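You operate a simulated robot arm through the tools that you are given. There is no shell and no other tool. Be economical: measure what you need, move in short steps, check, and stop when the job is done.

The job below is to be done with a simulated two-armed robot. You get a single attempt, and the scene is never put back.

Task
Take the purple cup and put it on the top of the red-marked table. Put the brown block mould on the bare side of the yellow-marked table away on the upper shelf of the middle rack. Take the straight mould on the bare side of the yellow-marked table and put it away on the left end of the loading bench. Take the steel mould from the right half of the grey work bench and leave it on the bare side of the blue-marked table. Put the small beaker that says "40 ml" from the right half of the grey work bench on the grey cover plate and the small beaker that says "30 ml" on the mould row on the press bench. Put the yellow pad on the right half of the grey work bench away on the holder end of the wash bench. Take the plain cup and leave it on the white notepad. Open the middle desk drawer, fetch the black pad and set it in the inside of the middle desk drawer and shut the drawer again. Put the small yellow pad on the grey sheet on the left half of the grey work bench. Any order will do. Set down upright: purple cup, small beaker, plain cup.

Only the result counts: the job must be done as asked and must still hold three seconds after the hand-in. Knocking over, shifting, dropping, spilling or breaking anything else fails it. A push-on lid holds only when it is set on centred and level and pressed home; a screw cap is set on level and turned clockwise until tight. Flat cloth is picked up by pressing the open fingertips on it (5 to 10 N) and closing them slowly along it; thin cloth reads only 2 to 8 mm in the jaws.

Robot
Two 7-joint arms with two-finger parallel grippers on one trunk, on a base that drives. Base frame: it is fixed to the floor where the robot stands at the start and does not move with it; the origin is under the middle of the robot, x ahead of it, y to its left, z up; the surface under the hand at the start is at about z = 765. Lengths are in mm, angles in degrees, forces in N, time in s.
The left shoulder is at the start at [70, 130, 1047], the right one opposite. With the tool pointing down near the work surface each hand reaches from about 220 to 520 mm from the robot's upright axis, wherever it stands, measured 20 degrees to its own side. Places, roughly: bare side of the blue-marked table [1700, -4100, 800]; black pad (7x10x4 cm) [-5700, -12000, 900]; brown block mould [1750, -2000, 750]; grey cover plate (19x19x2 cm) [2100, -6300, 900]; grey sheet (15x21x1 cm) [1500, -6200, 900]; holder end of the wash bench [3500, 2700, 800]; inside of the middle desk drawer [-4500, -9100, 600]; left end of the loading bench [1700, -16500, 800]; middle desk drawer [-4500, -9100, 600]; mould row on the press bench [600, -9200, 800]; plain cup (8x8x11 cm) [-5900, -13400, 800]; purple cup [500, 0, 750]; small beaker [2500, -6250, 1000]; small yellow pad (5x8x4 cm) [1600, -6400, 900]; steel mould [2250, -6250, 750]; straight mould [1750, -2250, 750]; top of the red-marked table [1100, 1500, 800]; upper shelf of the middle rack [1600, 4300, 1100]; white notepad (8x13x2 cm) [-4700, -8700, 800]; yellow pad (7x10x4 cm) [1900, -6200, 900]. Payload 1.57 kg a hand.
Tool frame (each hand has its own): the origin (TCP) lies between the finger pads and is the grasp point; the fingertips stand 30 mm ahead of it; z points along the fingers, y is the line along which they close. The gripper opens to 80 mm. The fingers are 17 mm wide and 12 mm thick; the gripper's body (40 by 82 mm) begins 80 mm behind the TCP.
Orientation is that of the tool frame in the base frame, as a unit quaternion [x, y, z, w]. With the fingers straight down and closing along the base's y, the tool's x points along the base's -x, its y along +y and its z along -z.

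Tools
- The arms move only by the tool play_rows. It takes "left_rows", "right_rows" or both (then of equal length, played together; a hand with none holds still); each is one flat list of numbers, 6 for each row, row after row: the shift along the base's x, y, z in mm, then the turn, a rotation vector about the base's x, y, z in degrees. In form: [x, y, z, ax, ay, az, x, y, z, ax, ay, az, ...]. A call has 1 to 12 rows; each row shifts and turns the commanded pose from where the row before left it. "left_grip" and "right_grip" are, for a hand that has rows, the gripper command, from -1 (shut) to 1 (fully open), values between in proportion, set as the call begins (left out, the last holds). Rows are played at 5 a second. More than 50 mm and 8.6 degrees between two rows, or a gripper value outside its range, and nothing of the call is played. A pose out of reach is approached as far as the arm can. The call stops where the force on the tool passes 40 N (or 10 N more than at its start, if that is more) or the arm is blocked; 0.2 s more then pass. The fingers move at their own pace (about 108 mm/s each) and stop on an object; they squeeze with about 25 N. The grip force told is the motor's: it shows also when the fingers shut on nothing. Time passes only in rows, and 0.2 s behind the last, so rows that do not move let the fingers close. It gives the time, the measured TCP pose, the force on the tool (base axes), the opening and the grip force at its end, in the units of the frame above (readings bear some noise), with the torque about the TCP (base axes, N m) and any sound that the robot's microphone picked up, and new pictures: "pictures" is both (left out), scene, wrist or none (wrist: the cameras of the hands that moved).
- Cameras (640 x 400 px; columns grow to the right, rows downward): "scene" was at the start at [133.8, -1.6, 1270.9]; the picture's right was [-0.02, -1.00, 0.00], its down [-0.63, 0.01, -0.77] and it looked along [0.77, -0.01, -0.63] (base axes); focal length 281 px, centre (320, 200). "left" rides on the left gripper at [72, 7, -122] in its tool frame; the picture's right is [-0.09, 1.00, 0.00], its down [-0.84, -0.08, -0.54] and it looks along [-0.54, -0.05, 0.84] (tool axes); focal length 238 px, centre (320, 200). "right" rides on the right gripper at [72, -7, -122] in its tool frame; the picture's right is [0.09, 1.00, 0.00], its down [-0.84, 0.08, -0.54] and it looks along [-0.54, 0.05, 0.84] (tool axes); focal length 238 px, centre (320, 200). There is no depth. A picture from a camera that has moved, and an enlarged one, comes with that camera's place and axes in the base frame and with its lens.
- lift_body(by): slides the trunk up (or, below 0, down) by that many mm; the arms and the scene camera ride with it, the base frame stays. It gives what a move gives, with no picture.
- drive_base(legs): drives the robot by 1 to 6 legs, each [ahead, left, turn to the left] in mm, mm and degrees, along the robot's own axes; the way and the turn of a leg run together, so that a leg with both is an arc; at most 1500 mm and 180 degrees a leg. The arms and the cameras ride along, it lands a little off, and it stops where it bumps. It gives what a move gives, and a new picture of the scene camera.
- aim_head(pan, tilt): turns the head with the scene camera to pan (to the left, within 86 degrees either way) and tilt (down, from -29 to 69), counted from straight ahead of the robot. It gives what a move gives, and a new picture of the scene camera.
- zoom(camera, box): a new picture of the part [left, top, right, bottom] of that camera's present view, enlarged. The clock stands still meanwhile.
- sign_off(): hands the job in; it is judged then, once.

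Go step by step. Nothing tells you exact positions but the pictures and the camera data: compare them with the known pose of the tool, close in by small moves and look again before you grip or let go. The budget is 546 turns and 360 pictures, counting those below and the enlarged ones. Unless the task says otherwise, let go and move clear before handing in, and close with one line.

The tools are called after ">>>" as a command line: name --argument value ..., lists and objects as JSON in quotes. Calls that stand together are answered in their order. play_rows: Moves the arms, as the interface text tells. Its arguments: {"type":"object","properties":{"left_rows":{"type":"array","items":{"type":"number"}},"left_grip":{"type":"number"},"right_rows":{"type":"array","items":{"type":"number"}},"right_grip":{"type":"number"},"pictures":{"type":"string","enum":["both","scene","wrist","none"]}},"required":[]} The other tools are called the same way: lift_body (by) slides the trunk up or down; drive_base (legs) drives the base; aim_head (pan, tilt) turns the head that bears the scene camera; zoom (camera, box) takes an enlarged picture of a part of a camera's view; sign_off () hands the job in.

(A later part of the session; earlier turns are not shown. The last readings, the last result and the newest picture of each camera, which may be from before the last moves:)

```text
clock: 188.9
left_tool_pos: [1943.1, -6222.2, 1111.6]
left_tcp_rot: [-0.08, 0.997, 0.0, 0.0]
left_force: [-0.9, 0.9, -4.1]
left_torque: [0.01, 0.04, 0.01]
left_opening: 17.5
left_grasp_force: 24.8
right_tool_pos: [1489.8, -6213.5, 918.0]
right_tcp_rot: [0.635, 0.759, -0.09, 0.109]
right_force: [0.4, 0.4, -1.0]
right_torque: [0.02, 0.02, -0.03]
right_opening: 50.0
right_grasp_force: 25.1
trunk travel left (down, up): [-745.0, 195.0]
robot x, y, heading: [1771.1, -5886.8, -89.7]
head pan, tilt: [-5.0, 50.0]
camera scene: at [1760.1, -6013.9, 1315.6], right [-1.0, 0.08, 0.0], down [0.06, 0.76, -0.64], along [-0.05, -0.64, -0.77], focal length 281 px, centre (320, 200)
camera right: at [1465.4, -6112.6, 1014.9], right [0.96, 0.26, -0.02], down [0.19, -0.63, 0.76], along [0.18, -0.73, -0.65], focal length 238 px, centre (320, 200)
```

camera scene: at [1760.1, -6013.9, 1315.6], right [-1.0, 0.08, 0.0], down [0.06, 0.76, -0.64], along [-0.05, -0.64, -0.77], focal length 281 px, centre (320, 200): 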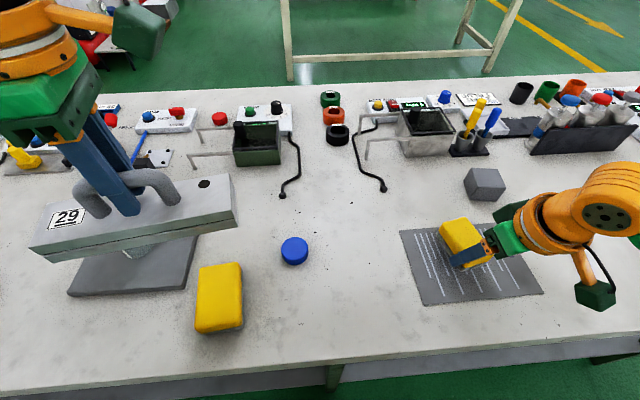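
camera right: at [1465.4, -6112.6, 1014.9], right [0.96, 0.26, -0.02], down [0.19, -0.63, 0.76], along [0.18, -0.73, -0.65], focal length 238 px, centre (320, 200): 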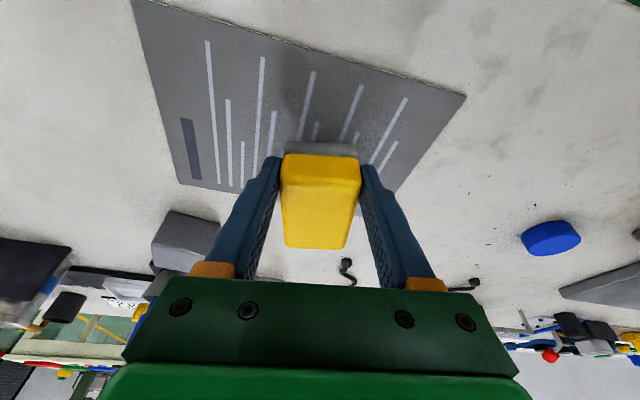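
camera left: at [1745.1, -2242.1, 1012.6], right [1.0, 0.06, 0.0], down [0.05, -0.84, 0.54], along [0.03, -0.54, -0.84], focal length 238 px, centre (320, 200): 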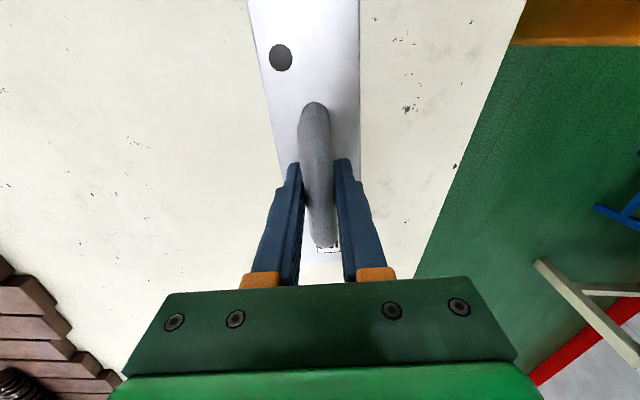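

The pad centre is at about [1503, -6250] against the sheet centre [1475, -6237]. Shifting and lowering until contact.

>>> play_rows --right_rows '[-22, 14, 0, 0, 0, 0, 0, 0, -8, 0, 0, 0, 0, 0, -6, 0, 0, 0, 0, 0, -4, 0, 0, 0, 0, 0, 0, 0, 0, 0]' --pictures "none"

>>> play_rows --right_rows '[0, 0, -2, 0, 0, 0, 0, 0, -2, 0, 0, 0, 0, 0, 0, 0, 0, 0]' --pictures "none"

```text
clock: 190.1
left_tool_pos: [1942.0, -6223.6, 1110.2]
left_tcp_rot: [-0.081, 0.997, 0.0, 0.0]
left_force: [-0.2, -0.9, -3.1]
left_torque: [0.02, -0.03, -0.02]
left_opening: 17.7
left_grasp_force: 25.2
right_tool_pos: [1469.5, -6199.1, 899.7]
right_tcp_rot: [0.636, 0.759, -0.09, 0.109]
right_force: [0.3, -1.2, -1.3]
right_torque: [0.01, -0.01, 0.05]
right_opening: 49.9
right_grasp_force: 24.9
trunk travel left (down, up): [-745.0, 195.0]
robot x, y, heading: [1766.0, -5888.0, -89.7]
head pan, tilt: [-5.0, 50.0]
```

```text
clock: 190.9
left_tool_pos: [1943.7, -6224.4, 1109.5]
left_tcp_rot: [-0.081, 0.997, 0.0, 0.0]
left_force: [0.5, 0.8, -4.1]
left_torque: [0.0, 0.0, -0.02]
left_opening: 17.7
left_grasp_force: 25.5
right_tool_pos: [1470.8, -6200.3, 896.6]
right_tcp_rot: [0.636, 0.759, -0.091, 0.109]
right_force: [0.7, -0.3, -0.9]
right_torque: [0.0, 0.02, -0.01]
right_opening: 49.5
right_grasp_force: 24.6
trunk travel left (down, up): [-745.0, 195.0]
robot x, y, heading: [1771.5, -5887.2, -89.8]
head pan, tilt: [-5.0, 50.0]
```

>>> play_rows --right_rows '[0, 0, -2, 0, 0, 0, 0, 0, -1.5, 0, 0, 0, 0, 0, 0, 0, 0, 0]' --pictures "none"

>>> play_rows --right_rows '[0, 0, -1.5, 0, 0, 0, 0, 0, 0, 0, 0, 0]' --pictures "none"

>>> play_rows --right_rows '[0, 0, -1, 0, 0, 0, 0, 0, 0, 0, 0, 0]' --pictures "wrist"

```text
clock: 191.7
left_tool_pos: [1944.2, -6223.4, 1110.0]
left_tcp_rot: [-0.08, 0.997, 0.001, 0.0]
left_force: [0.6, 1.5, -4.6]
left_torque: [0.0, 0.0, -0.01]
left_opening: 17.7
left_grasp_force: 25.3
right_tool_pos: [1469.6, -6200.9, 891.3]
right_tcp_rot: [0.636, 0.759, -0.09, 0.109]
right_force: [0.3, 0.4, -1.3]
right_torque: [0.04, 0.02, 0.0]
right_opening: 49.8
right_grasp_force: 24.7
trunk travel left (down, up): [-745.0, 195.0]
robot x, y, heading: [1766.4, -5886.7, -89.7]
head pan, tilt: [-5.0, 50.0]
```

```text
clock: 192.3
left_tool_pos: [1942.5, -6223.2, 1111.3]
left_tcp_rot: [-0.08, 0.997, 0.001, 0.0]
left_force: [-0.2, 0.0, -5.4]
left_torque: [0.04, 0.01, 0.04]
left_opening: 17.6
left_grasp_force: 25.3
right_tool_pos: [1470.2, -6199.8, 891.7]
right_tcp_rot: [0.636, 0.759, -0.091, 0.11]
right_force: [0.3, -0.3, -0.6]
right_torque: [0.02, -0.03, 0.0]
right_opening: 49.6
right_grasp_force: 25.1
trunk travel left (down, up): [-745.0, 195.0]
robot x, y, heading: [1765.3, -5886.6, -89.8]
head pan, tilt: [-5.0, 50.0]
```

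```text
clock: 192.9
left_tool_pos: [1942.5, -6222.7, 1110.3]
left_tcp_rot: [-0.08, 0.997, 0.0, 0.001]
left_force: [0.3, -0.2, -4.4]
left_torque: [-0.02, 0.04, 0.02]
left_opening: 17.6
left_grasp_force: 24.7
right_tool_pos: [1471.3, -6198.1, 890.2]
right_tcp_rot: [0.636, 0.758, -0.091, 0.11]
right_force: [-1.0, -0.2, 5.0]
right_torque: [-0.12, -0.14, -0.04]
right_opening: 49.9
right_grasp_force: 25.3
trunk travel left (down, up): [-745.0, 195.0]
robot x, y, heading: [1768.9, -5885.1, -89.8]
head pan, tilt: [-5.0, 50.0]
camera right: at [1445.2, -6097.9, 987.5], right [0.96, 0.26, -0.02], down [0.19, -0.63, 0.76], along [0.18, -0.73, -0.65], focal length 238 px, centre (320, 200)
```

right: 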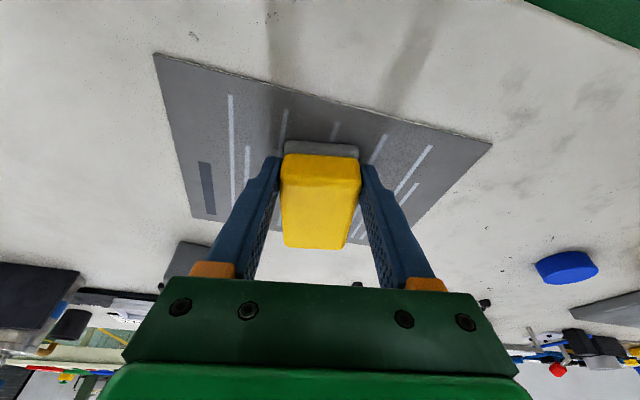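

Contact with the sheet. Releasing and rising.

>>> play_rows --right_rows '[0, 0, 0, 0, 0, 0, 0, 0, 0, 0, 0, 0, 0, 0, 0, 0, 0, 0, 0, 0, 30, 0, 0, 0, 0, 0, 45, 0, 0, 0, 0, 0, 45, 8, 0, -8, 0, 20, 40, 8, 0, -2, 0, 20, 30, 0, 0, 0]' --right_grip 1 --pictures "scene"

```text
refused: row 6 steps farther than a row can; nothing moved
```

>>> play_rows --right_rows '[0, 0, 0, 0, 0, 0, 0, 0, 0, 0, 0, 0, 0, 0, 0, 0, 0, 0, 0, 0, 30, 0, 0, 0, 0, 0, 45, 0, 0, 0, 0, 0, 45, 0, 0, -8, 0, 10, 40, 8, 0, 0, 0, 20, 30, 8, 0, 0]' --right_grip 1 --pictures "scene"

```text
clock: 194.9
left_tool_pos: [1942.5, -6221.3, 1111.0]
left_tcp_rot: [-0.079, 0.997, -0.002, 0.001]
left_force: [-0.1, 0.2, -4.3]
left_torque: [-0.03, 0.01, -0.03]
left_opening: 17.4
left_grasp_force: 24.7
right_tool_pos: [1480.8, -6160.6, 1026.5]
right_tcp_rot: [0.672, 0.731, 0.101, -0.065]
right_force: [0.6, 0.6, -0.1]
right_torque: [-0.03, 0.01, 0.05]
right_opening: 80.1
right_grasp_force: 0.0
trunk travel left (down, up): [-745.0, 195.0]
robot x, y, heading: [1769.6, -5886.0, -89.9]
head pan, tilt: [-5.0, 50.0]
stopped in row 8 (right hand): the arm was blocked; the commanded pose is now the measured one
camera scene: at [1760.1, -6012.6, 1315.8], right [-1.0, 0.08, 0.0], down [0.06, 0.76, -0.64], along [-0.05, -0.64, -0.77], focal length 281 px, centre (320, 200)
```

scene: 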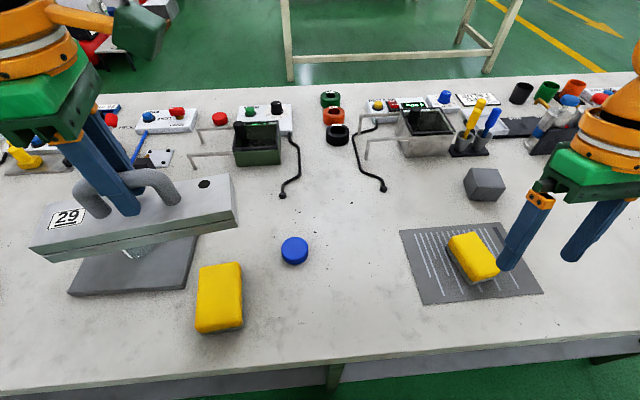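

The small pad sits on the sheet. The arm ended skewed, so I'll check and straighten it.

>>> play_rows --right_rows '[5, 10, 15, 0, 0, 0, 5, 10, 15, 0, 0, 0, 0, 0, 0, 0, 0, 0]' --pictures "scene"

```text
clock: 195.7
left_tool_pos: [1942.8, -6223.5, 1109.9]
left_tcp_rot: [-0.08, 0.997, -0.001, 0.001]
left_force: [-0.5, 0.1, -5.3]
left_torque: [0.0, -0.01, 0.04]
left_opening: 17.4
left_grasp_force: 24.7
right_tool_pos: [1492.5, -6141.6, 1055.2]
right_tcp_rot: [0.672, 0.731, 0.102, -0.066]
right_force: [0.3, -0.1, 0.2]
right_torque: [0.02, -0.01, 0.02]
right_opening: 79.6
right_grasp_force: 0.0
trunk travel left (down, up): [-745.0, 195.0]
robot x, y, heading: [1769.3, -5881.9, -89.7]
head pan, tilt: [-5.0, 50.0]
camera scene: at [1760.0, -6015.0, 1315.5], right [-1.0, 0.08, 0.0], down [0.06, 0.76, -0.64], along [-0.05, -0.64, -0.77], focal length 281 px, centre (320, 200)
```

scene: 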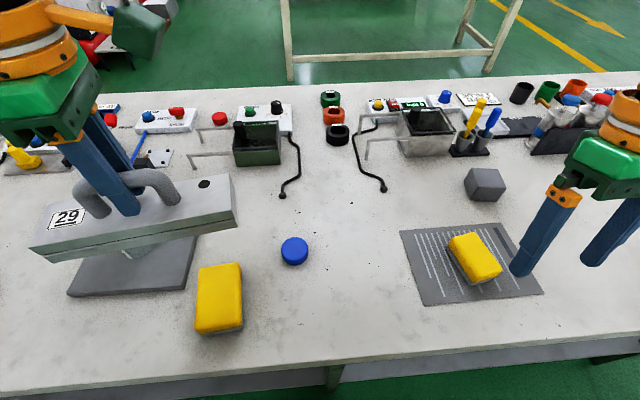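

>>> play_rows --right_rows '[10, 10, 20, -7, 0, -2.4, 10, 10, 20, -7, 0, -2.4, 0, 0, 0, 0, 0, 0]' --pictures "none"

```text
clock: 196.5
left_tool_pos: [1942.7, -6224.0, 1109.2]
left_tcp_rot: [-0.081, 0.997, 0.0, 0.0]
left_force: [-0.2, -0.5, -4.2]
left_torque: [0.02, -0.01, 0.0]
left_opening: 17.4
left_grasp_force: 25.0
right_tool_pos: [1511.7, -6122.8, 1097.0]
right_tcp_rot: [0.705, 0.709, 0.014, 0.02]
right_force: [0.2, 0.0, -0.1]
right_torque: [-0.01, -0.02, 0.04]
right_opening: 80.1
right_grasp_force: 0.0
trunk travel left (down, up): [-745.0, 195.0]
robot x, y, heading: [1770.1, -5885.1, -89.9]
head pan, tilt: [-5.0, 50.0]
```

Everything is fine here. Driving left about 885 mm to the 30 ml beaker at [2503, -6392] and inspecting it.

>>> drive_base --legs '[[0, 885, 0]]'

>>> zoom --camera "scene" --box '[340, 110, 500, 210]'

>>> zoom --camera "right" --box '[0, 0, 640, 400]'

```text
clock: 201.2
left_tool_pos: [2833.7, -6220.3, 1110.1]
left_tcp_rot: [-0.08, 0.997, 0.0, 0.002]
left_force: [-0.1, 1.0, -5.1]
left_torque: [-0.03, 0.01, 0.02]
left_opening: 17.7
left_grasp_force: 25.3
right_tool_pos: [2402.7, -6120.2, 1095.3]
right_tcp_rot: [0.705, 0.708, 0.015, 0.021]
right_force: [0.5, 0.0, 0.3]
right_torque: [0.01, 0.04, 0.01]
right_opening: 79.9
right_grasp_force: 0.0
trunk travel left (down, up): [-745.0, 195.0]
robot x, y, heading: [2661.3, -5884.3, -89.9]
head pan, tilt: [-5.0, 50.0]
camera scene: at [2650.9, -6012.5, 1315.6], right [-1.0, 0.09, 0.0], down [0.07, 0.76, -0.64], along [-0.05, -0.64, -0.77], focal length 281 px, centre (320, 200)
```

scene: 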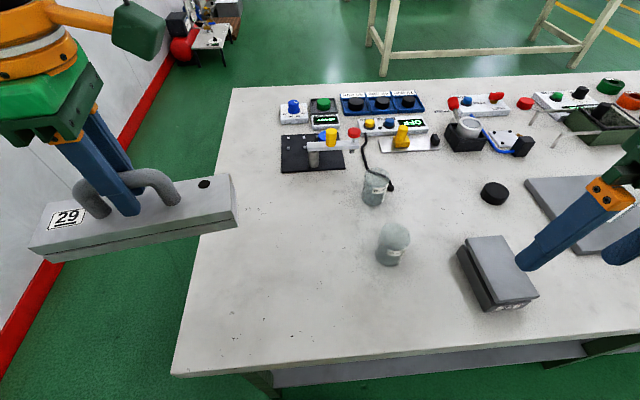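

```text
4.00 times, centred on (420, 160) of scene
camera zoom: at [2650.9, -6012.5, 1315.6], right [-1.0, 0.09, 0.0], down [0.07, 0.76, -0.64], along [-0.05, -0.64, -0.77], focal length 1124 px, centre (-80, 360)
```

zoom: 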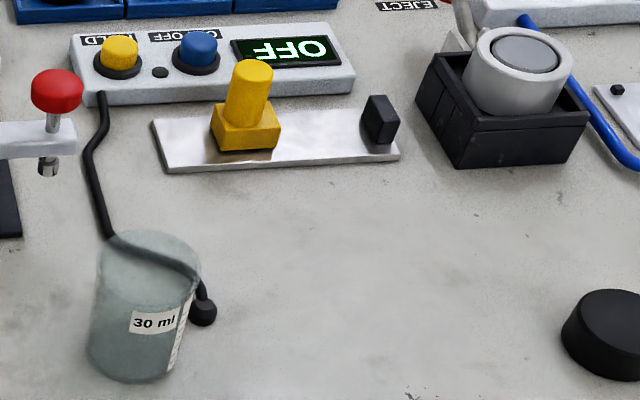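

```text
1.00 times, centred on (320, 200) of right (not enlarged: the box is as wide or as high as the picture)
camera zoom: at [2389.5, -6046.6, 1217.4], right [0.99, 0.1, 0.05], down [0.05, -0.83, 0.55], along [0.09, -0.55, -0.83], focal length 238 px, centre (320, 200)
```

zoom: 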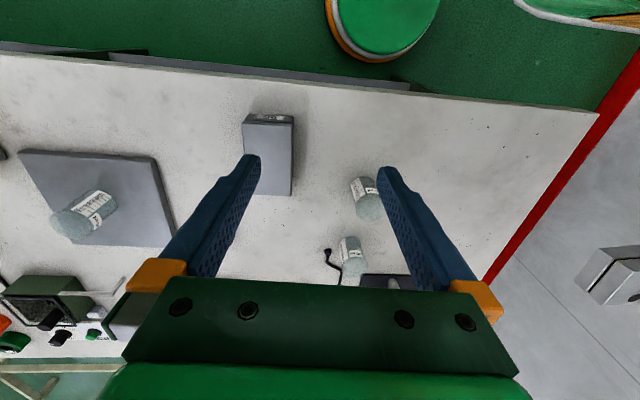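

The cable passes behind the beaker and its ball lies at about [2463, -6412]. I'll grip the beaker at [2508, -6389] with the hand yawed -30° to keep clear of it, hovering first.

>>> drive_base --legs '[[12, 0, 0]]'

>>> play_rows --right_rows '[15, -36, -15, 0, 1, -4.3, 15, -38, -15, 0, 1, -4.3, 15, -38, -16, 0, 0.7, -4.3, 15, -38, -16, 0, 0, -4.3, 15, -37, -16, 0, 0, -4.3, 15, -36, -16, 0, 0, -4.3, 15, -35, -16, 0, 0, -4.3, 0, 0, 0, 0, 0, 0]'

```text
clock: 201.9
left_tool_pos: [2834.0, -6231.6, 1112.0]
left_tcp_rot: [-0.079, 0.997, -0.001, 0.001]
left_force: [0.0, 0.2, -5.0]
left_torque: [-0.04, 0.02, 0.0]
left_opening: 17.4
left_grasp_force: 24.9
right_tool_pos: [2404.2, -6129.0, 1096.1]
right_tcp_rot: [0.705, 0.709, 0.013, 0.021]
right_force: [0.5, 0.0, -0.1]
right_torque: [-0.02, -0.03, 0.02]
right_opening: 79.9
right_grasp_force: 0.0
trunk travel left (down, up): [-745.0, 195.0]
robot x, y, heading: [2657.3, -5897.1, -89.7]
head pan, tilt: [-5.0, 50.0]
camera scene: at [2651.8, -6021.3, 1315.9], right [-1.0, 0.09, 0.0], down [0.07, 0.76, -0.64], along [-0.06, -0.64, -0.77], focal length 281 px, centre (320, 200)
```

scene: 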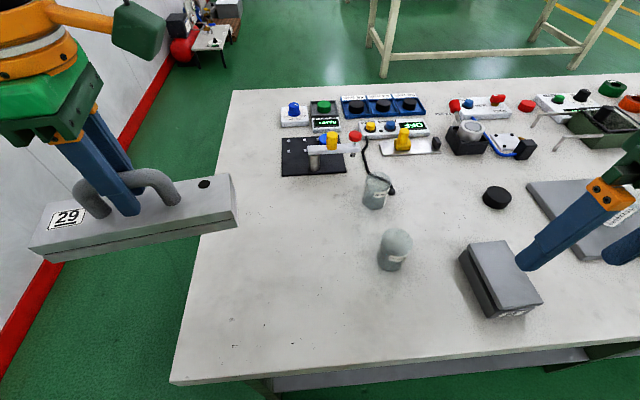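

```text
clock: 203.7
left_tool_pos: [2833.0, -6232.8, 1111.5]
left_tcp_rot: [-0.079, 0.997, 0.0, 0.001]
left_force: [-1.8, -0.3, -4.3]
left_torque: [0.0, 0.0, 0.01]
left_opening: 17.7
left_grasp_force: 25.1
right_tool_pos: [2508.1, -6381.3, 986.0]
right_tcp_rot: [0.865, 0.501, -0.005, 0.005]
right_force: [0.8, 0.5, -0.6]
right_torque: [0.01, -0.01, -0.03]
right_opening: 79.9
right_grasp_force: 0.0
right hand out of reach, approached as far as the arm can: row 7
trunk travel left (down, up): [-745.0, 195.0]
robot x, y, heading: [2661.4, -5895.0, -89.9]
head pan, tilt: [-5.0, 50.0]
camera scene: at [2650.4, -6023.7, 1315.6], right [-1.0, 0.09, 0.0], down [0.07, 0.76, -0.64], along [-0.05, -0.64, -0.77], focal length 281 px, centre (320, 200)
camera right: at [2538.4, -6314.1, 1106.8], right [0.91, -0.41, 0.0], down [-0.35, -0.76, 0.55], along [-0.23, -0.51, -0.83], focal length 238 px, centre (320, 200)
```

scene: 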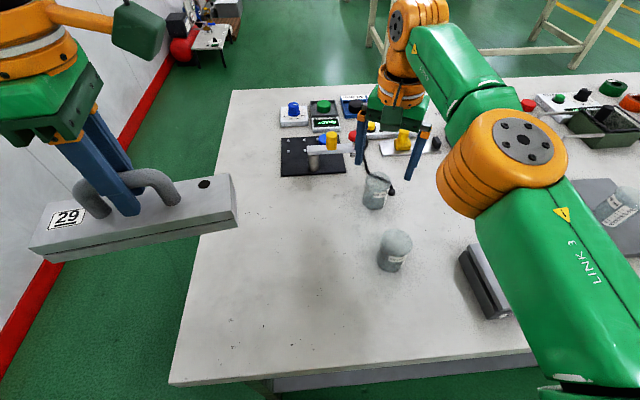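
right: 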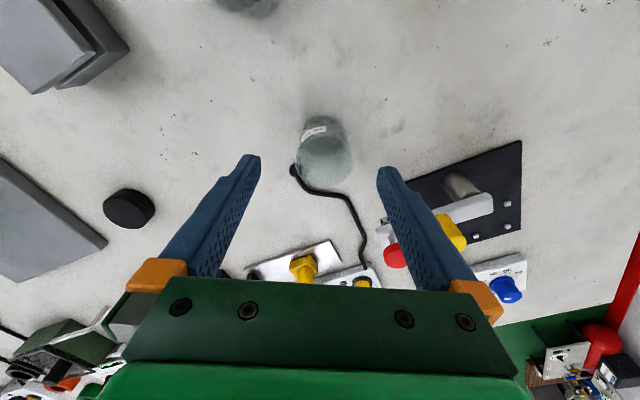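

Positions confirmed: beaker at [2510, -6391], and the ball is clear of the finger paths. Descending while edging forward.

>>> play_rows --right_rows '[1, -4, -20, 0, 0, 0, 1, -6, -20, 0, 0, 0, 0, 0, -25, 0, 0, 0, 0, 0, -22, 0, 0, 0, 0, 0, -5, 0, 0, 0, 0, 0, 0, 0, 0, 0]' --pictures "wrist"

```text
clock: 205.1
left_tool_pos: [2833.8, -6233.0, 1110.2]
left_tcp_rot: [-0.079, 0.997, 0.0, 0.0]
left_force: [0.0, -1.2, -4.0]
left_torque: [-0.04, 0.02, 0.01]
left_opening: 17.3
left_grasp_force: 25.3
right_tool_pos: [2507.8, -6391.4, 893.6]
right_tcp_rot: [0.865, 0.501, -0.006, 0.005]
right_force: [-0.6, -0.5, 0.4]
right_torque: [-0.03, 0.01, 0.0]
right_opening: 80.0
right_grasp_force: 0.0
trunk travel left (down, up): [-745.0, 195.0]
robot x, y, heading: [2657.3, -5893.3, -89.9]
head pan, tilt: [-5.0, 50.0]
camera right: at [2539.0, -6324.0, 1014.7], right [0.91, -0.42, 0.0], down [-0.35, -0.76, 0.55], along [-0.23, -0.5, -0.83], focal length 238 px, centre (320, 200)
```

right: 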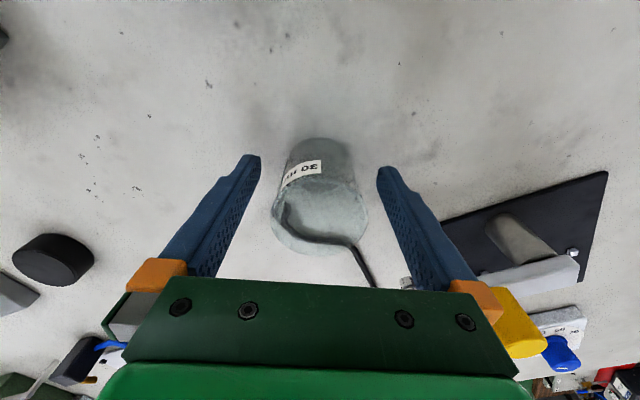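

Well centred. Closing, then a slow lift.

>>> play_rows --right_rows '[0, 0, 0, 0, 0, 0, 0, 0, 0, 0, 0, 0, 0, 0, 0, 0, 0, 0, 0, 0, 0, 0, 0, 0]' --right_grip -1 --pictures "none"

>>> play_rows --right_rows '[0, 0, 3, 0, 0, 0, 0, 0, 6, 0, 0, 0, 0, 0, 8, 0, 0, 0, 0, 0, 10, 0, 0, 0, 0, 0, 15, 0, 0, 0, 0, 0, 20, 0, 0, 0, 0, 2, 20, 0, 0, 0, 0, 0, 0, 0, 0, 0]' --pictures "both"

```text
clock: 206.1
left_tool_pos: [2834.2, -6234.5, 1110.6]
left_tcp_rot: [-0.079, 0.997, 0.0, 0.0]
left_force: [0.0, 0.4, -4.0]
left_torque: [0.04, 0.02, -0.02]
left_opening: 17.3
left_grasp_force: 24.9
right_tool_pos: [2508.3, -6391.7, 893.5]
right_tcp_rot: [0.865, 0.501, -0.006, 0.005]
right_force: [0.2, -0.3, 0.7]
right_torque: [0.02, -0.04, -0.04]
right_opening: 50.6
right_grasp_force: 25.6
trunk travel left (down, up): [-745.0, 195.0]
robot x, y, heading: [2656.3, -5892.3, -89.8]
head pan, tilt: [-5.0, 50.0]
```

```text
clock: 207.9
left_tool_pos: [2834.0, -6234.8, 1110.8]
left_tcp_rot: [-0.079, 0.997, -0.001, -0.001]
left_force: [0.0, 0.0, -4.4]
left_torque: [0.02, 0.0, -0.02]
left_opening: 17.6
left_grasp_force: 25.2
right_tool_pos: [2507.3, -6385.1, 975.2]
right_tcp_rot: [0.865, 0.501, -0.007, 0.004]
right_force: [0.0, 0.0, -0.6]
right_torque: [0.0, 0.01, -0.01]
right_opening: 50.7
right_grasp_force: 25.6
right hand out of reach, approached as far as the arm can: row 6
trunk travel left (down, up): [-745.0, 195.0]
robot x, y, heading: [2661.7, -5893.2, -89.9]
head pan, tilt: [-5.0, 50.0]
camera scene: at [2651.7, -6024.7, 1315.5], right [-1.0, 0.09, 0.0], down [0.07, 0.76, -0.64], along [-0.06, -0.64, -0.77], focal length 281 px, centre (320, 200)
camera right: at [2537.9, -6317.2, 1096.4], right [0.91, -0.42, 0.0], down [-0.35, -0.76, 0.55], along [-0.23, -0.5, -0.83], focal length 238 px, centre (320, 200)
```

scene: 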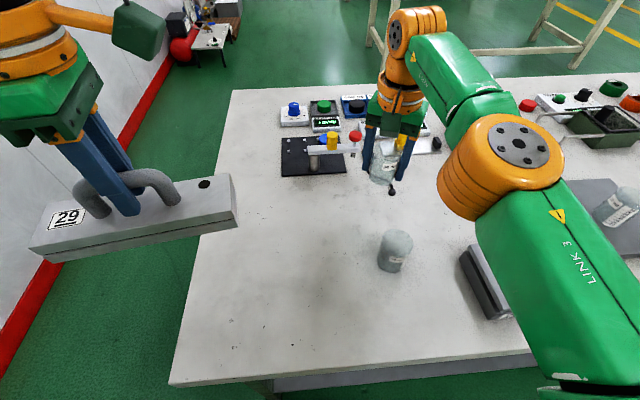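
right: 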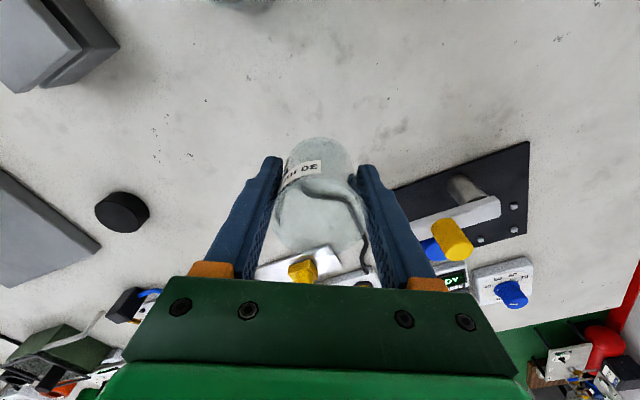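

The 30 ml beaker is held and the cable is undisturbed. Raising while retracting so it clears the 50 ml beaker.

>>> play_rows --right_rows '[0, 8, 12, 0, 0, 0, 0, 14, 16, 0, 0, 0, 0, 16, 20, 0, 0, 0, 0, 18, 20, 0, 0, 0, 0, 25, 15, 0, 0, 0, 0, 30, 5, 0, 0, 0, 0, 30, 0, 0, 0, 0, 0, 30, 0, 0, 0, 0]' --pictures "wrist"

```text
clock: 209.7
left_tool_pos: [2833.4, -6232.4, 1110.3]
left_tcp_rot: [-0.079, 0.997, 0.0, -0.001]
left_force: [1.4, 0.0, -4.8]
left_torque: [-0.03, 0.01, -0.01]
left_opening: 17.3
left_grasp_force: 25.0
right_tool_pos: [2507.9, -6214.0, 1064.0]
right_tcp_rot: [0.866, 0.501, -0.005, 0.004]
right_force: [-0.1, 0.1, -0.4]
right_torque: [0.0, -0.02, 0.01]
right_opening: 50.6
right_grasp_force: 25.2
trunk travel left (down, up): [-745.0, 195.0]
robot x, y, heading: [2660.4, -5892.4, -90.1]
head pan, tilt: [-5.0, 50.0]
camera right: at [2538.3, -6146.4, 1185.0], right [0.91, -0.42, 0.0], down [-0.35, -0.76, 0.55], along [-0.23, -0.5, -0.83], focal length 238 px, centre (320, 200)
```

right: 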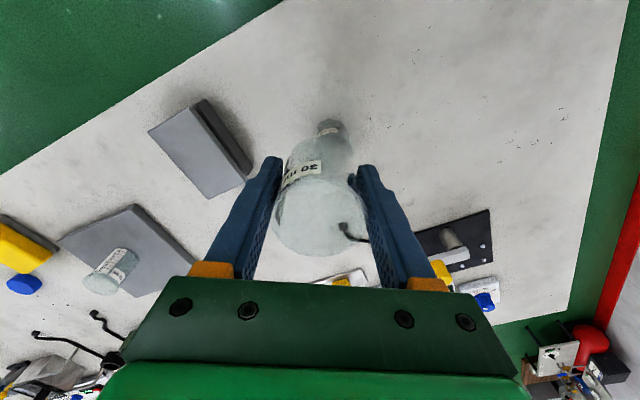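

Beaker clear and held. Now to the press bench near [600, -9200]: back off, turn to face -x and drive down the gap between the blue table and grey bench.

>>> drive_base --legs '[[-420, 0, 0], [0, 0, -90]]'

>>> aim_head --pan 20 --tilt 20

```text
clock: 216.2
left_tool_pos: [2317.7, -5641.8, 1110.1]
left_tcp_rot: [0.657, 0.754, 0.0, 0.0]
left_force: [-0.4, 0.2, -4.0]
left_torque: [-0.01, -0.03, -0.01]
left_opening: 17.7
left_grasp_force: 24.9
right_tool_pos: [2343.8, -5315.6, 1063.0]
right_tcp_rot: [0.963, -0.269, -0.007, -0.001]
right_force: [0.0, 0.0, 0.0]
right_torque: [0.02, -0.01, 0.03]
right_opening: 50.4
right_grasp_force: 25.5
trunk travel left (down, up): [-745.0, 195.0]
robot x, y, heading: [2658.1, -5474.1, 178.8]
head pan, tilt: [-5.0, 50.0]
camera scene: at [2528.8, -5466.4, 1315.5], right [0.11, 0.99, 0.0], down [0.76, -0.08, -0.64], along [-0.64, 0.07, -0.77], focal length 281 px, centre (320, 200)
```

scene: 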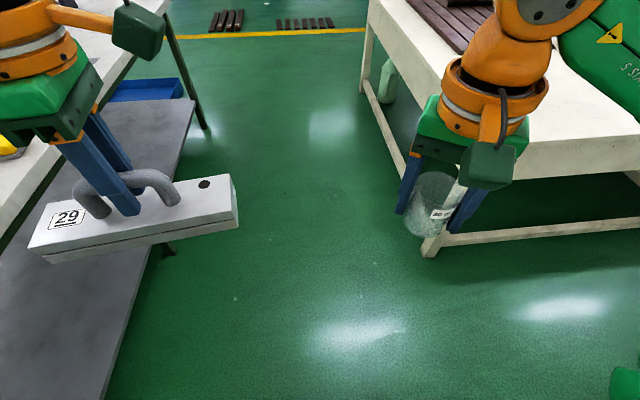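

```text
clock: 217.1
left_tool_pos: [2317.1, -5640.9, 1110.0]
left_tcp_rot: [0.657, 0.754, 0.0, 0.0]
left_force: [-0.1, -0.2, -5.0]
left_torque: [-0.01, 0.01, 0.01]
left_opening: 17.5
left_grasp_force: 25.2
right_tool_pos: [2342.7, -5316.1, 1063.4]
right_tcp_rot: [0.963, -0.269, -0.007, -0.001]
right_force: [-0.8, -0.2, -0.8]
right_torque: [-0.01, 0.0, 0.0]
right_opening: 50.5
right_grasp_force: 25.5
trunk travel left (down, up): [-745.0, 195.0]
robot x, y, heading: [2658.1, -5472.9, 178.7]
head pan, tilt: [20.0, 20.0]
camera scene: at [2517.2, -5504.4, 1361.0], right [-0.32, 0.95, 0.0], down [0.33, 0.11, -0.94], along [-0.89, -0.3, -0.34], focal length 281 px, centre (320, 200)
```

scene: 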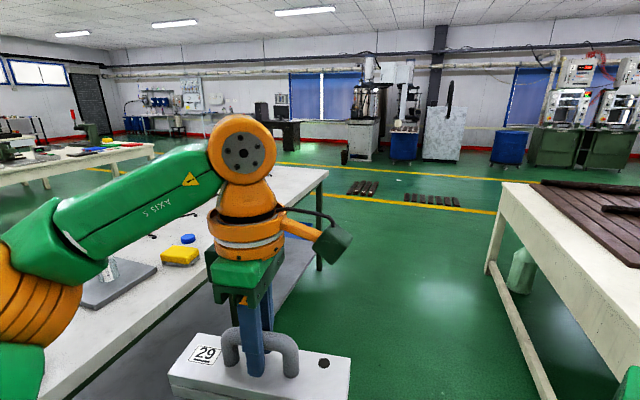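

The gap is clear. Driving ahead about 3 m to x≈-350, then turning left to face -y.

>>> drive_base --legs '[[1500, 0, 1.2], [1500, 0, 0], [0, 0, 90]]'

>>> aim_head --pan 25 --tilt 15

```text
clock: 235.6
left_tool_pos: [-204.4, -5829.6, 1109.8]
left_tcp_rot: [-0.089, 0.996, 0.001, 0.0]
left_force: [0.6, 0.3, -4.7]
left_torque: [0.02, 0.03, -0.01]
left_opening: 17.3
left_grasp_force: 25.5
right_tool_pos: [-527.7, -5818.6, 1063.3]
right_tcp_rot: [0.86, 0.51, -0.007, 0.004]
right_force: [0.5, 0.4, -0.5]
right_torque: [-0.05, -0.01, -0.02]
right_opening: 50.5
right_grasp_force: 24.9
trunk travel left (down, up): [-745.0, 195.0]
robot x, y, heading: [-386.0, -5494.2, -88.6]
head pan, tilt: [20.0, 20.0]
camera scene: at [-350.6, -5635.1, 1361.1], right [-0.93, -0.36, 0.0], down [-0.12, 0.32, -0.94], along [0.34, -0.88, -0.34], focal length 281 px, centre (320, 200)
```

scene: 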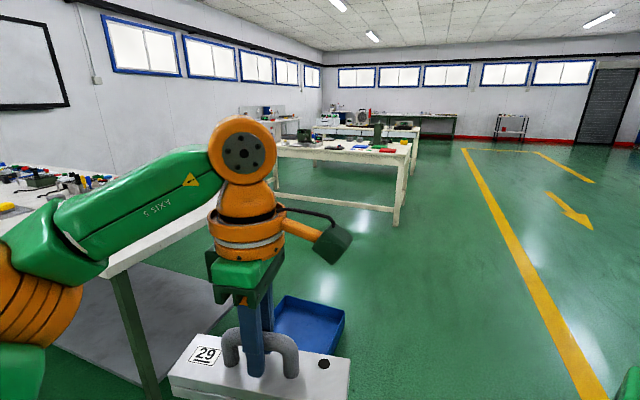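

```text
clock: 236.3
left_tool_pos: [-202.0, -5830.1, 1109.2]
left_tcp_rot: [-0.088, 0.996, 0.0, 0.0]
left_force: [-0.7, 0.9, -4.9]
left_torque: [0.01, 0.0, -0.04]
left_opening: 17.6
left_grasp_force: 25.4
right_tool_pos: [-527.3, -5819.1, 1063.6]
right_tcp_rot: [0.861, 0.509, -0.005, 0.004]
right_force: [0.3, 0.2, -0.3]
right_torque: [0.01, 0.03, -0.01]
right_opening: 50.3
right_grasp_force: 25.1
trunk travel left (down, up): [-745.0, 195.0]
robot x, y, heading: [-382.8, -5496.8, -88.7]
head pan, tilt: [25.0, 15.0]
camera scene: at [-342.8, -5632.0, 1369.2], right [-0.9, -0.44, 0.0], down [-0.11, 0.23, -0.97], along [0.43, -0.87, -0.26], focal length 281 px, centre (320, 200)
```

scene: 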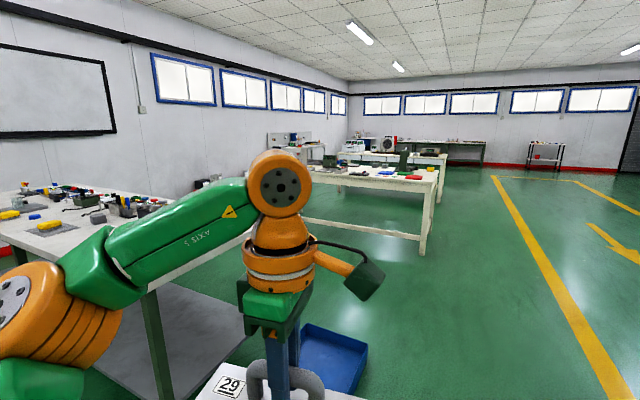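

The press bench is ahead, near edge about y -8700 and west end about x -110. Driving ahead 2300 mm and then left.

>>> drive_base --legs '[[1150, 0, -1.3], [1150, 0, 0], [0, 800, 0]]'

>>> aim_head --pan 0 --tilt 25

```text
clock: 251.4
left_tool_pos: [567.1, -8155.0, 1110.4]
left_tcp_rot: [-0.069, 0.998, 0.0, 0.001]
left_force: [-1.0, -0.2, -3.8]
left_torque: [0.02, 0.0, -0.02]
left_opening: 17.7
left_grasp_force: 25.0
right_tool_pos: [242.4, -8131.2, 1063.8]
right_tcp_rot: [0.87, 0.493, -0.005, 0.005]
right_force: [-0.7, -0.2, 0.1]
right_torque: [-0.02, -0.06, -0.04]
right_opening: 50.2
right_grasp_force: 24.2
trunk travel left (down, up): [-745.0, 195.0]
robot x, y, heading: [397.7, -7816.9, -91.2]
head pan, tilt: [25.0, 15.0]
camera scene: at [435.1, -7951.8, 1369.3], right [-0.91, -0.41, 0.0], down [-0.1, 0.24, -0.97], along [0.39, -0.88, -0.26], focal length 281 px, centre (320, 200)
```

scene: 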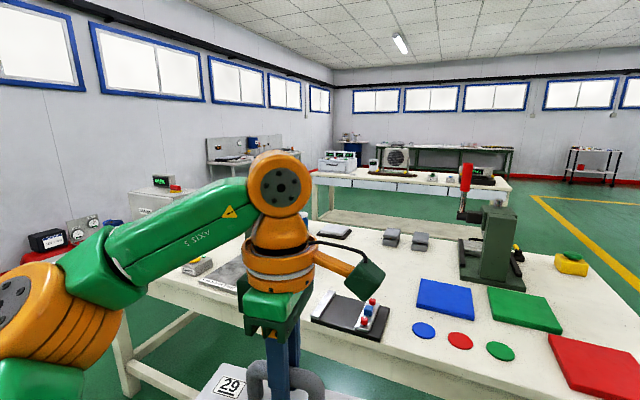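

```text
clock: 252.3
left_tool_pos: [567.1, -8154.8, 1111.4]
left_tcp_rot: [-0.069, 0.998, 0.0, 0.001]
left_force: [-0.8, -0.7, -4.4]
left_torque: [-0.01, 0.05, -0.02]
left_opening: 17.4
left_grasp_force: 25.2
right_tool_pos: [241.7, -8130.3, 1064.1]
right_tcp_rot: [0.87, 0.493, -0.006, 0.005]
right_force: [-0.2, -0.6, -1.1]
right_torque: [0.02, 0.02, -0.03]
right_opening: 49.7
right_grasp_force: 25.3
trunk travel left (down, up): [-745.0, 195.0]
robot x, y, heading: [402.0, -7813.3, -90.9]
head pan, tilt: [0.0, 25.0]
camera scene: at [396.7, -7958.5, 1353.1], right [-1.0, 0.02, 0.0], down [0.01, 0.42, -0.91], along [-0.02, -0.91, -0.42], focal length 281 px, centre (320, 200)
```

scene: 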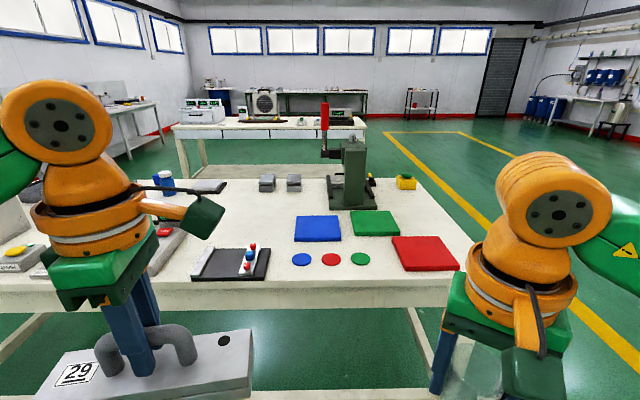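

The mould row seems to be the line of grey moulds at the back of this bench, around [580, -9300]. Zooming in.

>>> zoom --camera "scene" --box '[140, 140, 340, 265]'

```text
3.20 times, centred on (240, 202) of scene
camera zoom: at [396.7, -7958.5, 1353.1], right [-1.0, 0.02, 0.0], down [0.01, 0.42, -0.91], along [-0.02, -0.91, -0.42], focal length 899 px, centre (576, 192)
```

zoom: 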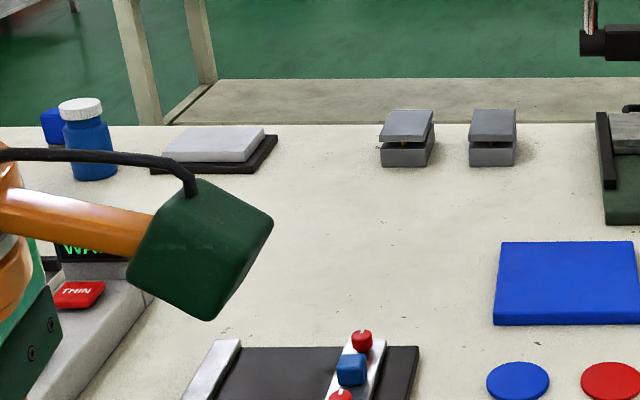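

The row has two moulds at x≈498 and 636, near y -9260, best reached from the bench's south side. I'll drive round the west end and come back facing +y.

>>> drive_base --legs '[[0, -1000, 0.9], [1250, 0, 0], [1250, 0, 0], [0, 0, 180]]'

>>> aim_head --pan -35 --tilt 15

```text
clock: 276.6
left_tool_pos: [-841.4, -9933.1, 1109.8]
left_tcp_rot: [0.998, 0.057, 0.001, 0.0]
left_force: [-0.3, 0.5, -4.3]
left_torque: [0.01, 0.02, 0.02]
left_opening: 17.4
left_grasp_force: 25.3
right_tool_pos: [-517.2, -9965.5, 1063.1]
right_tcp_rot: [-0.482, 0.876, 0.004, 0.005]
right_force: [0.4, 0.0, 0.2]
right_torque: [0.02, -0.01, 0.02]
right_opening: 49.3
right_grasp_force: 25.1
trunk travel left (down, up): [-745.0, 195.0]
robot x, y, heading: [-678.6, -10277.6, 87.7]
head pan, tilt: [0.0, 25.0]
camera scene: at [-678.1, -10133.7, 1353.0], right [1.0, -0.04, 0.0], down [-0.02, -0.42, -0.91], along [0.04, 0.91, -0.42], focal length 281 px, centre (320, 200)
```

scene: 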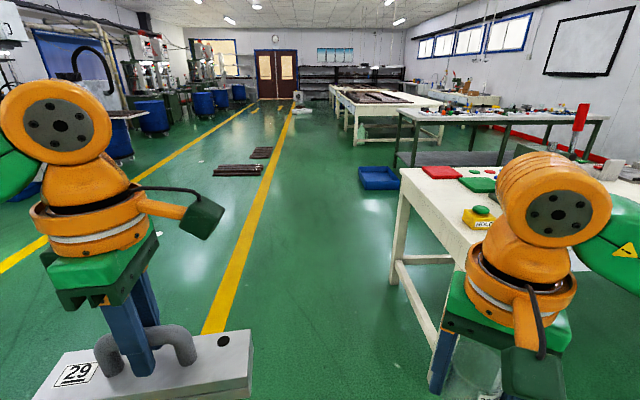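

```text
clock: 277.6
left_tool_pos: [-840.5, -9933.8, 1109.9]
left_tcp_rot: [0.998, 0.057, -0.001, 0.0]
left_force: [-0.9, -0.7, -4.7]
left_torque: [0.0, -0.02, -0.01]
left_opening: 17.4
left_grasp_force: 24.9
right_tool_pos: [-517.0, -9964.6, 1063.4]
right_tcp_rot: [-0.482, 0.876, 0.004, 0.005]
right_force: [0.8, -0.4, -0.3]
right_torque: [0.03, -0.04, -0.01]
right_opening: 49.3
right_grasp_force: 25.0
trunk travel left (down, up): [-745.0, 195.0]
robot x, y, heading: [-681.0, -10274.1, 87.8]
head pan, tilt: [-35.0, 15.0]
camera scene: at [-625.5, -10151.5, 1369.3], right [0.79, -0.61, 0.0], down [-0.16, -0.21, -0.97], along [0.59, 0.77, -0.26], focal length 281 px, centre (320, 200)
```

scene: 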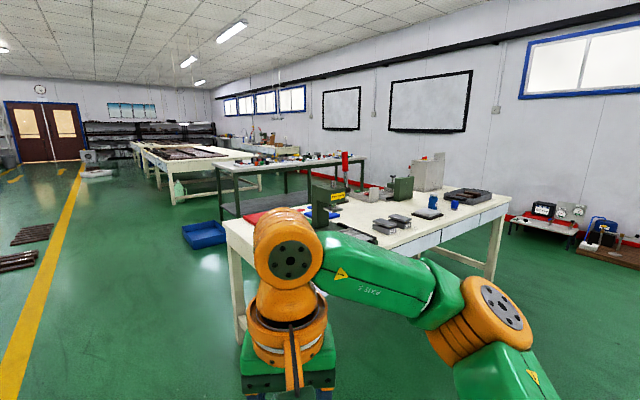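

The moulds stand near the south edge. Driving right 1200 and ahead 450 for a close look, and checking the beaker in hand.

>>> drive_base --legs '[[0, -1200, 2.0], [400, 0, 0]]'

>>> aim_head --pan 0 --tilt 45

>>> zoom --camera "right" --box '[0, 0, 640, 400]'

```text
clock: 285.7
left_tool_pos: [293.3, -9546.4, 1110.3]
left_tcp_rot: [0.995, 0.096, 0.0, 0.0]
left_force: [0.2, 0.7, -4.7]
left_torque: [0.01, -0.01, -0.03]
left_opening: 17.6
left_grasp_force: 24.9
right_tool_pos: [619.6, -9553.7, 1064.7]
right_tcp_rot: [-0.516, 0.857, 0.005, 0.005]
right_force: [-1.0, -0.1, 0.0]
right_torque: [0.0, 0.02, 0.01]
right_opening: 49.1
right_grasp_force: 24.6
trunk travel left (down, up): [-745.0, 195.0]
robot x, y, heading: [480.1, -9875.7, 92.0]
head pan, tilt: [-35.0, 15.0]
camera scene: at [526.0, -9748.0, 1369.5], right [0.84, -0.54, 0.0], down [-0.14, -0.22, -0.97], along [0.53, 0.81, -0.26], focal length 281 px, centre (320, 200)
```

scene: 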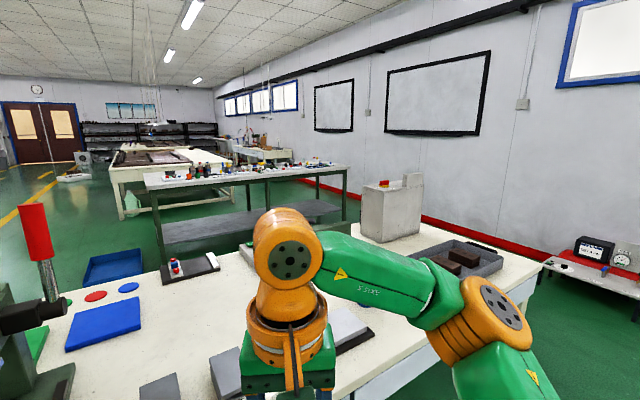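

```text
clock: 286.7
left_tool_pos: [292.9, -9544.3, 1111.4]
left_tcp_rot: [0.995, 0.097, 0.001, 0.0]
left_force: [0.0, 0.5, -3.7]
left_torque: [-0.03, -0.01, 0.01]
left_opening: 17.3
left_grasp_force: 24.8
right_tool_pos: [620.5, -9551.9, 1064.0]
right_tcp_rot: [-0.516, 0.857, 0.005, 0.005]
right_force: [-0.5, 0.0, -0.2]
right_torque: [0.01, 0.0, 0.01]
right_opening: 49.1
right_grasp_force: 25.1
trunk travel left (down, up): [-745.0, 195.0]
robot x, y, heading: [479.6, -9875.5, 92.1]
head pan, tilt: [0.0, 45.0]
camera scene: at [472.3, -9743.5, 1322.5], right [1.0, 0.03, 0.0], down [0.02, -0.71, -0.71], along [-0.02, 0.71, -0.71], focal length 281 px, centre (320, 200)
```

scene: 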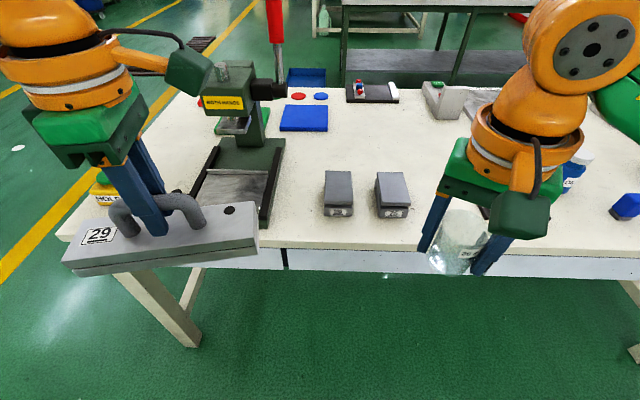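

```text
1.00 times, centred on (320, 200) of right (not enlarged: the box is as wide or as high as the picture)
camera zoom: at [591.2, -9620.0, 1184.8], right [-0.92, 0.39, 0.0], down [0.32, 0.77, 0.55], along [0.21, 0.51, -0.83], focal length 238 px, centre (320, 200)
```

zoom: 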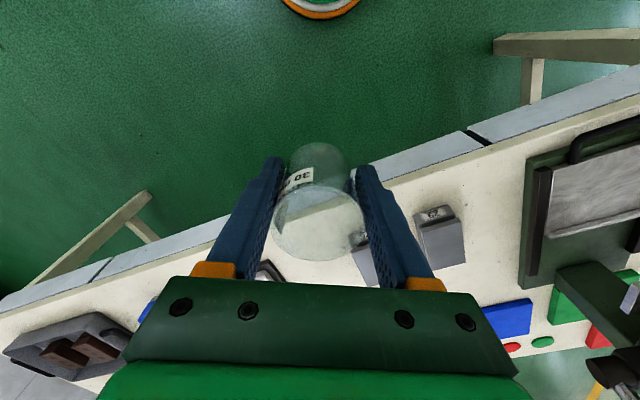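

The mould row is the strip along the bench's south side; there is a free slot right of the second mould around x≈765, y≈-9195. Moving into position.

>>> drive_base --legs '[[0, -135, -2], [250, 0, 0]]'

>>> zoom --camera "right" --box '[0, 0, 640, 400]'

```text
clock: 289.4
left_tool_pos: [441.7, -9290.2, 1111.8]
left_tcp_rot: [0.997, 0.077, 0.0, -0.002]
left_force: [1.0, -0.5, -3.8]
left_torque: [-0.03, 0.01, 0.01]
left_opening: 17.8
left_grasp_force: 25.1
right_tool_pos: [767.8, -9308.8, 1063.3]
right_tcp_rot: [-0.499, 0.867, 0.005, 0.005]
right_force: [0.6, -0.1, -1.4]
right_torque: [0.0, 0.02, 0.03]
right_opening: 49.1
right_grasp_force: 25.2
trunk travel left (down, up): [-745.0, 195.0]
robot x, y, heading: [617.2, -9622.9, 89.9]
head pan, tilt: [0.0, 45.0]
camera scene: at [613.0, -9495.3, 1322.7], right [1.0, 0.0, 0.0], down [0.0, -0.71, -0.71], along [0.0, 0.71, -0.71], focal length 281 px, centre (320, 200)
```

scene: 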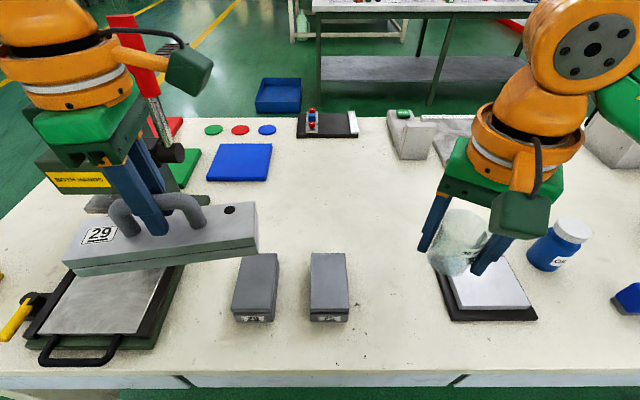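

```text
1.00 times, centred on (320, 200) of right (not enlarged: the box is as wide or as high as the picture)
camera zoom: at [736.6, -9376.1, 1185.2], right [-0.91, 0.42, 0.0], down [0.35, 0.75, 0.55], along [0.23, 0.5, -0.83], focal length 238 px, centre (320, 200)
```

zoom: 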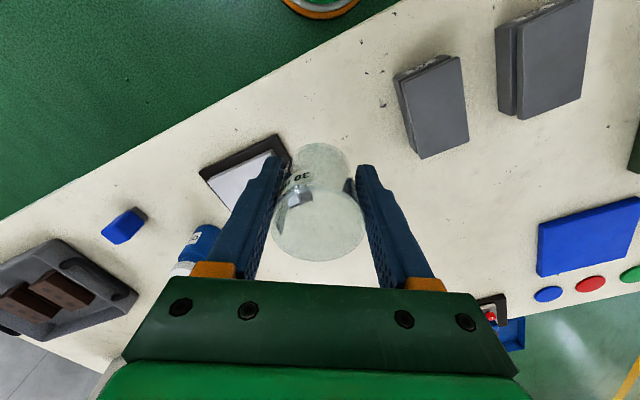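

There is a free slot from x≈670 to 869. Moving the beaker over [770, -9200] and down to z≈870.

>>> play_rows --right_rows '[0, 25, -15, 0, 0, 0, 1, 28, -25, 0, 0, 0, 1, 28, -30, 0, 0, 0, 0, 28, -30, 0, 0, 0, 0, 0, -35, 0, 0, 0, 0, 0, -35, 0, 0, 0, 0, 0, -20, 0, 0, 0, 0, 0, 0, 0, 0, 0]'

```text
clock: 291.2
left_tool_pos: [441.7, -9287.3, 1110.2]
left_tcp_rot: [0.997, 0.077, -0.001, 0.0]
left_force: [-0.2, 0.2, -4.6]
left_torque: [0.01, 0.01, 0.02]
left_opening: 17.6
left_grasp_force: 24.4
right_tool_pos: [771.0, -9200.1, 872.1]
right_tcp_rot: [-0.5, 0.866, 0.004, 0.006]
right_force: [0.6, 0.5, -0.9]
right_torque: [0.02, 0.05, 0.01]
right_opening: 49.2
right_grasp_force: 25.1
trunk travel left (down, up): [-745.0, 195.0]
robot x, y, heading: [616.8, -9630.2, 89.9]
head pan, tilt: [0.0, 45.0]
camera scene: at [612.8, -9493.2, 1322.5], right [1.0, 0.0, 0.0], down [0.0, -0.71, -0.71], along [0.0, 0.71, -0.71], focal length 281 px, centre (320, 200)
camera right: at [739.6, -9266.2, 993.0], right [-0.91, 0.42, 0.0], down [0.35, 0.76, 0.55], along [0.23, 0.5, -0.83], focal length 238 px, centre (320, 200)
```

scene: 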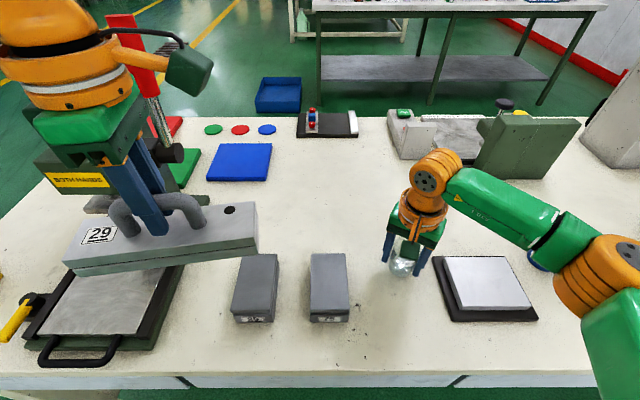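
right: 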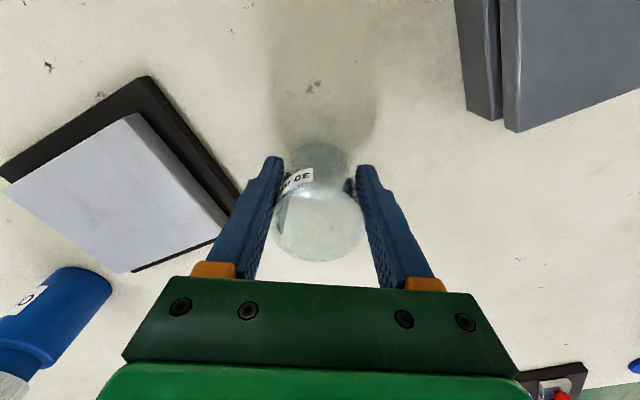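

Still above the table. Lowering in steps with checks.

>>> play_rows --right_rows '[0, 0, -10, 0, 0, 0, 0, 0, -10, 0, 0, 0, 0, 0, -8, 0, 0, 0, 0, 0, -6, 0, 0, 0, 0, 0, -4, 0, 0, 0, 0, 0, 0, 0, 0, 0]' --pictures "wrist"

```text
clock: 292.0
left_tool_pos: [440.9, -9292.8, 1112.2]
left_tcp_rot: [0.997, 0.076, 0.0, -0.003]
left_force: [-0.2, 0.1, -5.0]
left_torque: [-0.02, 0.01, 0.02]
left_opening: 17.3
left_grasp_force: 25.1
right_tool_pos: [769.3, -9201.0, 849.7]
right_tcp_rot: [-0.499, 0.866, 0.007, 0.007]
right_force: [-2.4, -7.4, 16.9]
right_torque: [-0.5, -0.24, -0.28]
right_opening: 48.9
right_grasp_force: 25.0
trunk travel left (down, up): [-745.0, 195.0]
robot x, y, heading: [615.6, -9625.7, 89.8]
head pan, tilt: [0.0, 45.0]
stopped in row 4 (right hand): the force on the tool passed its limit at 48 N (the readings are from after the stop); the commanded pose is now the measured one
camera right: at [737.6, -9269.8, 971.1], right [-0.91, 0.42, 0.0], down [0.35, 0.75, 0.56], along [0.23, 0.51, -0.83], focal length 238 px, centre (320, 200)
```

right: 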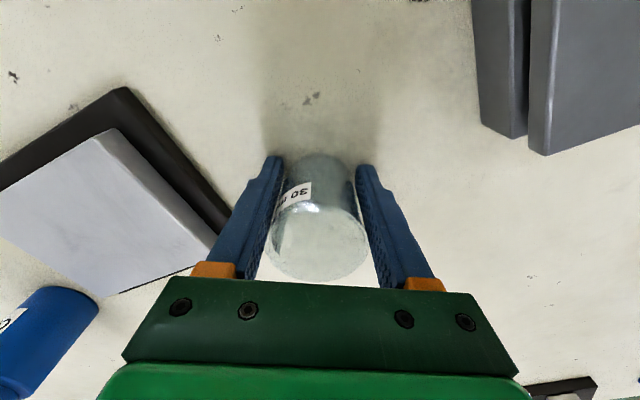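

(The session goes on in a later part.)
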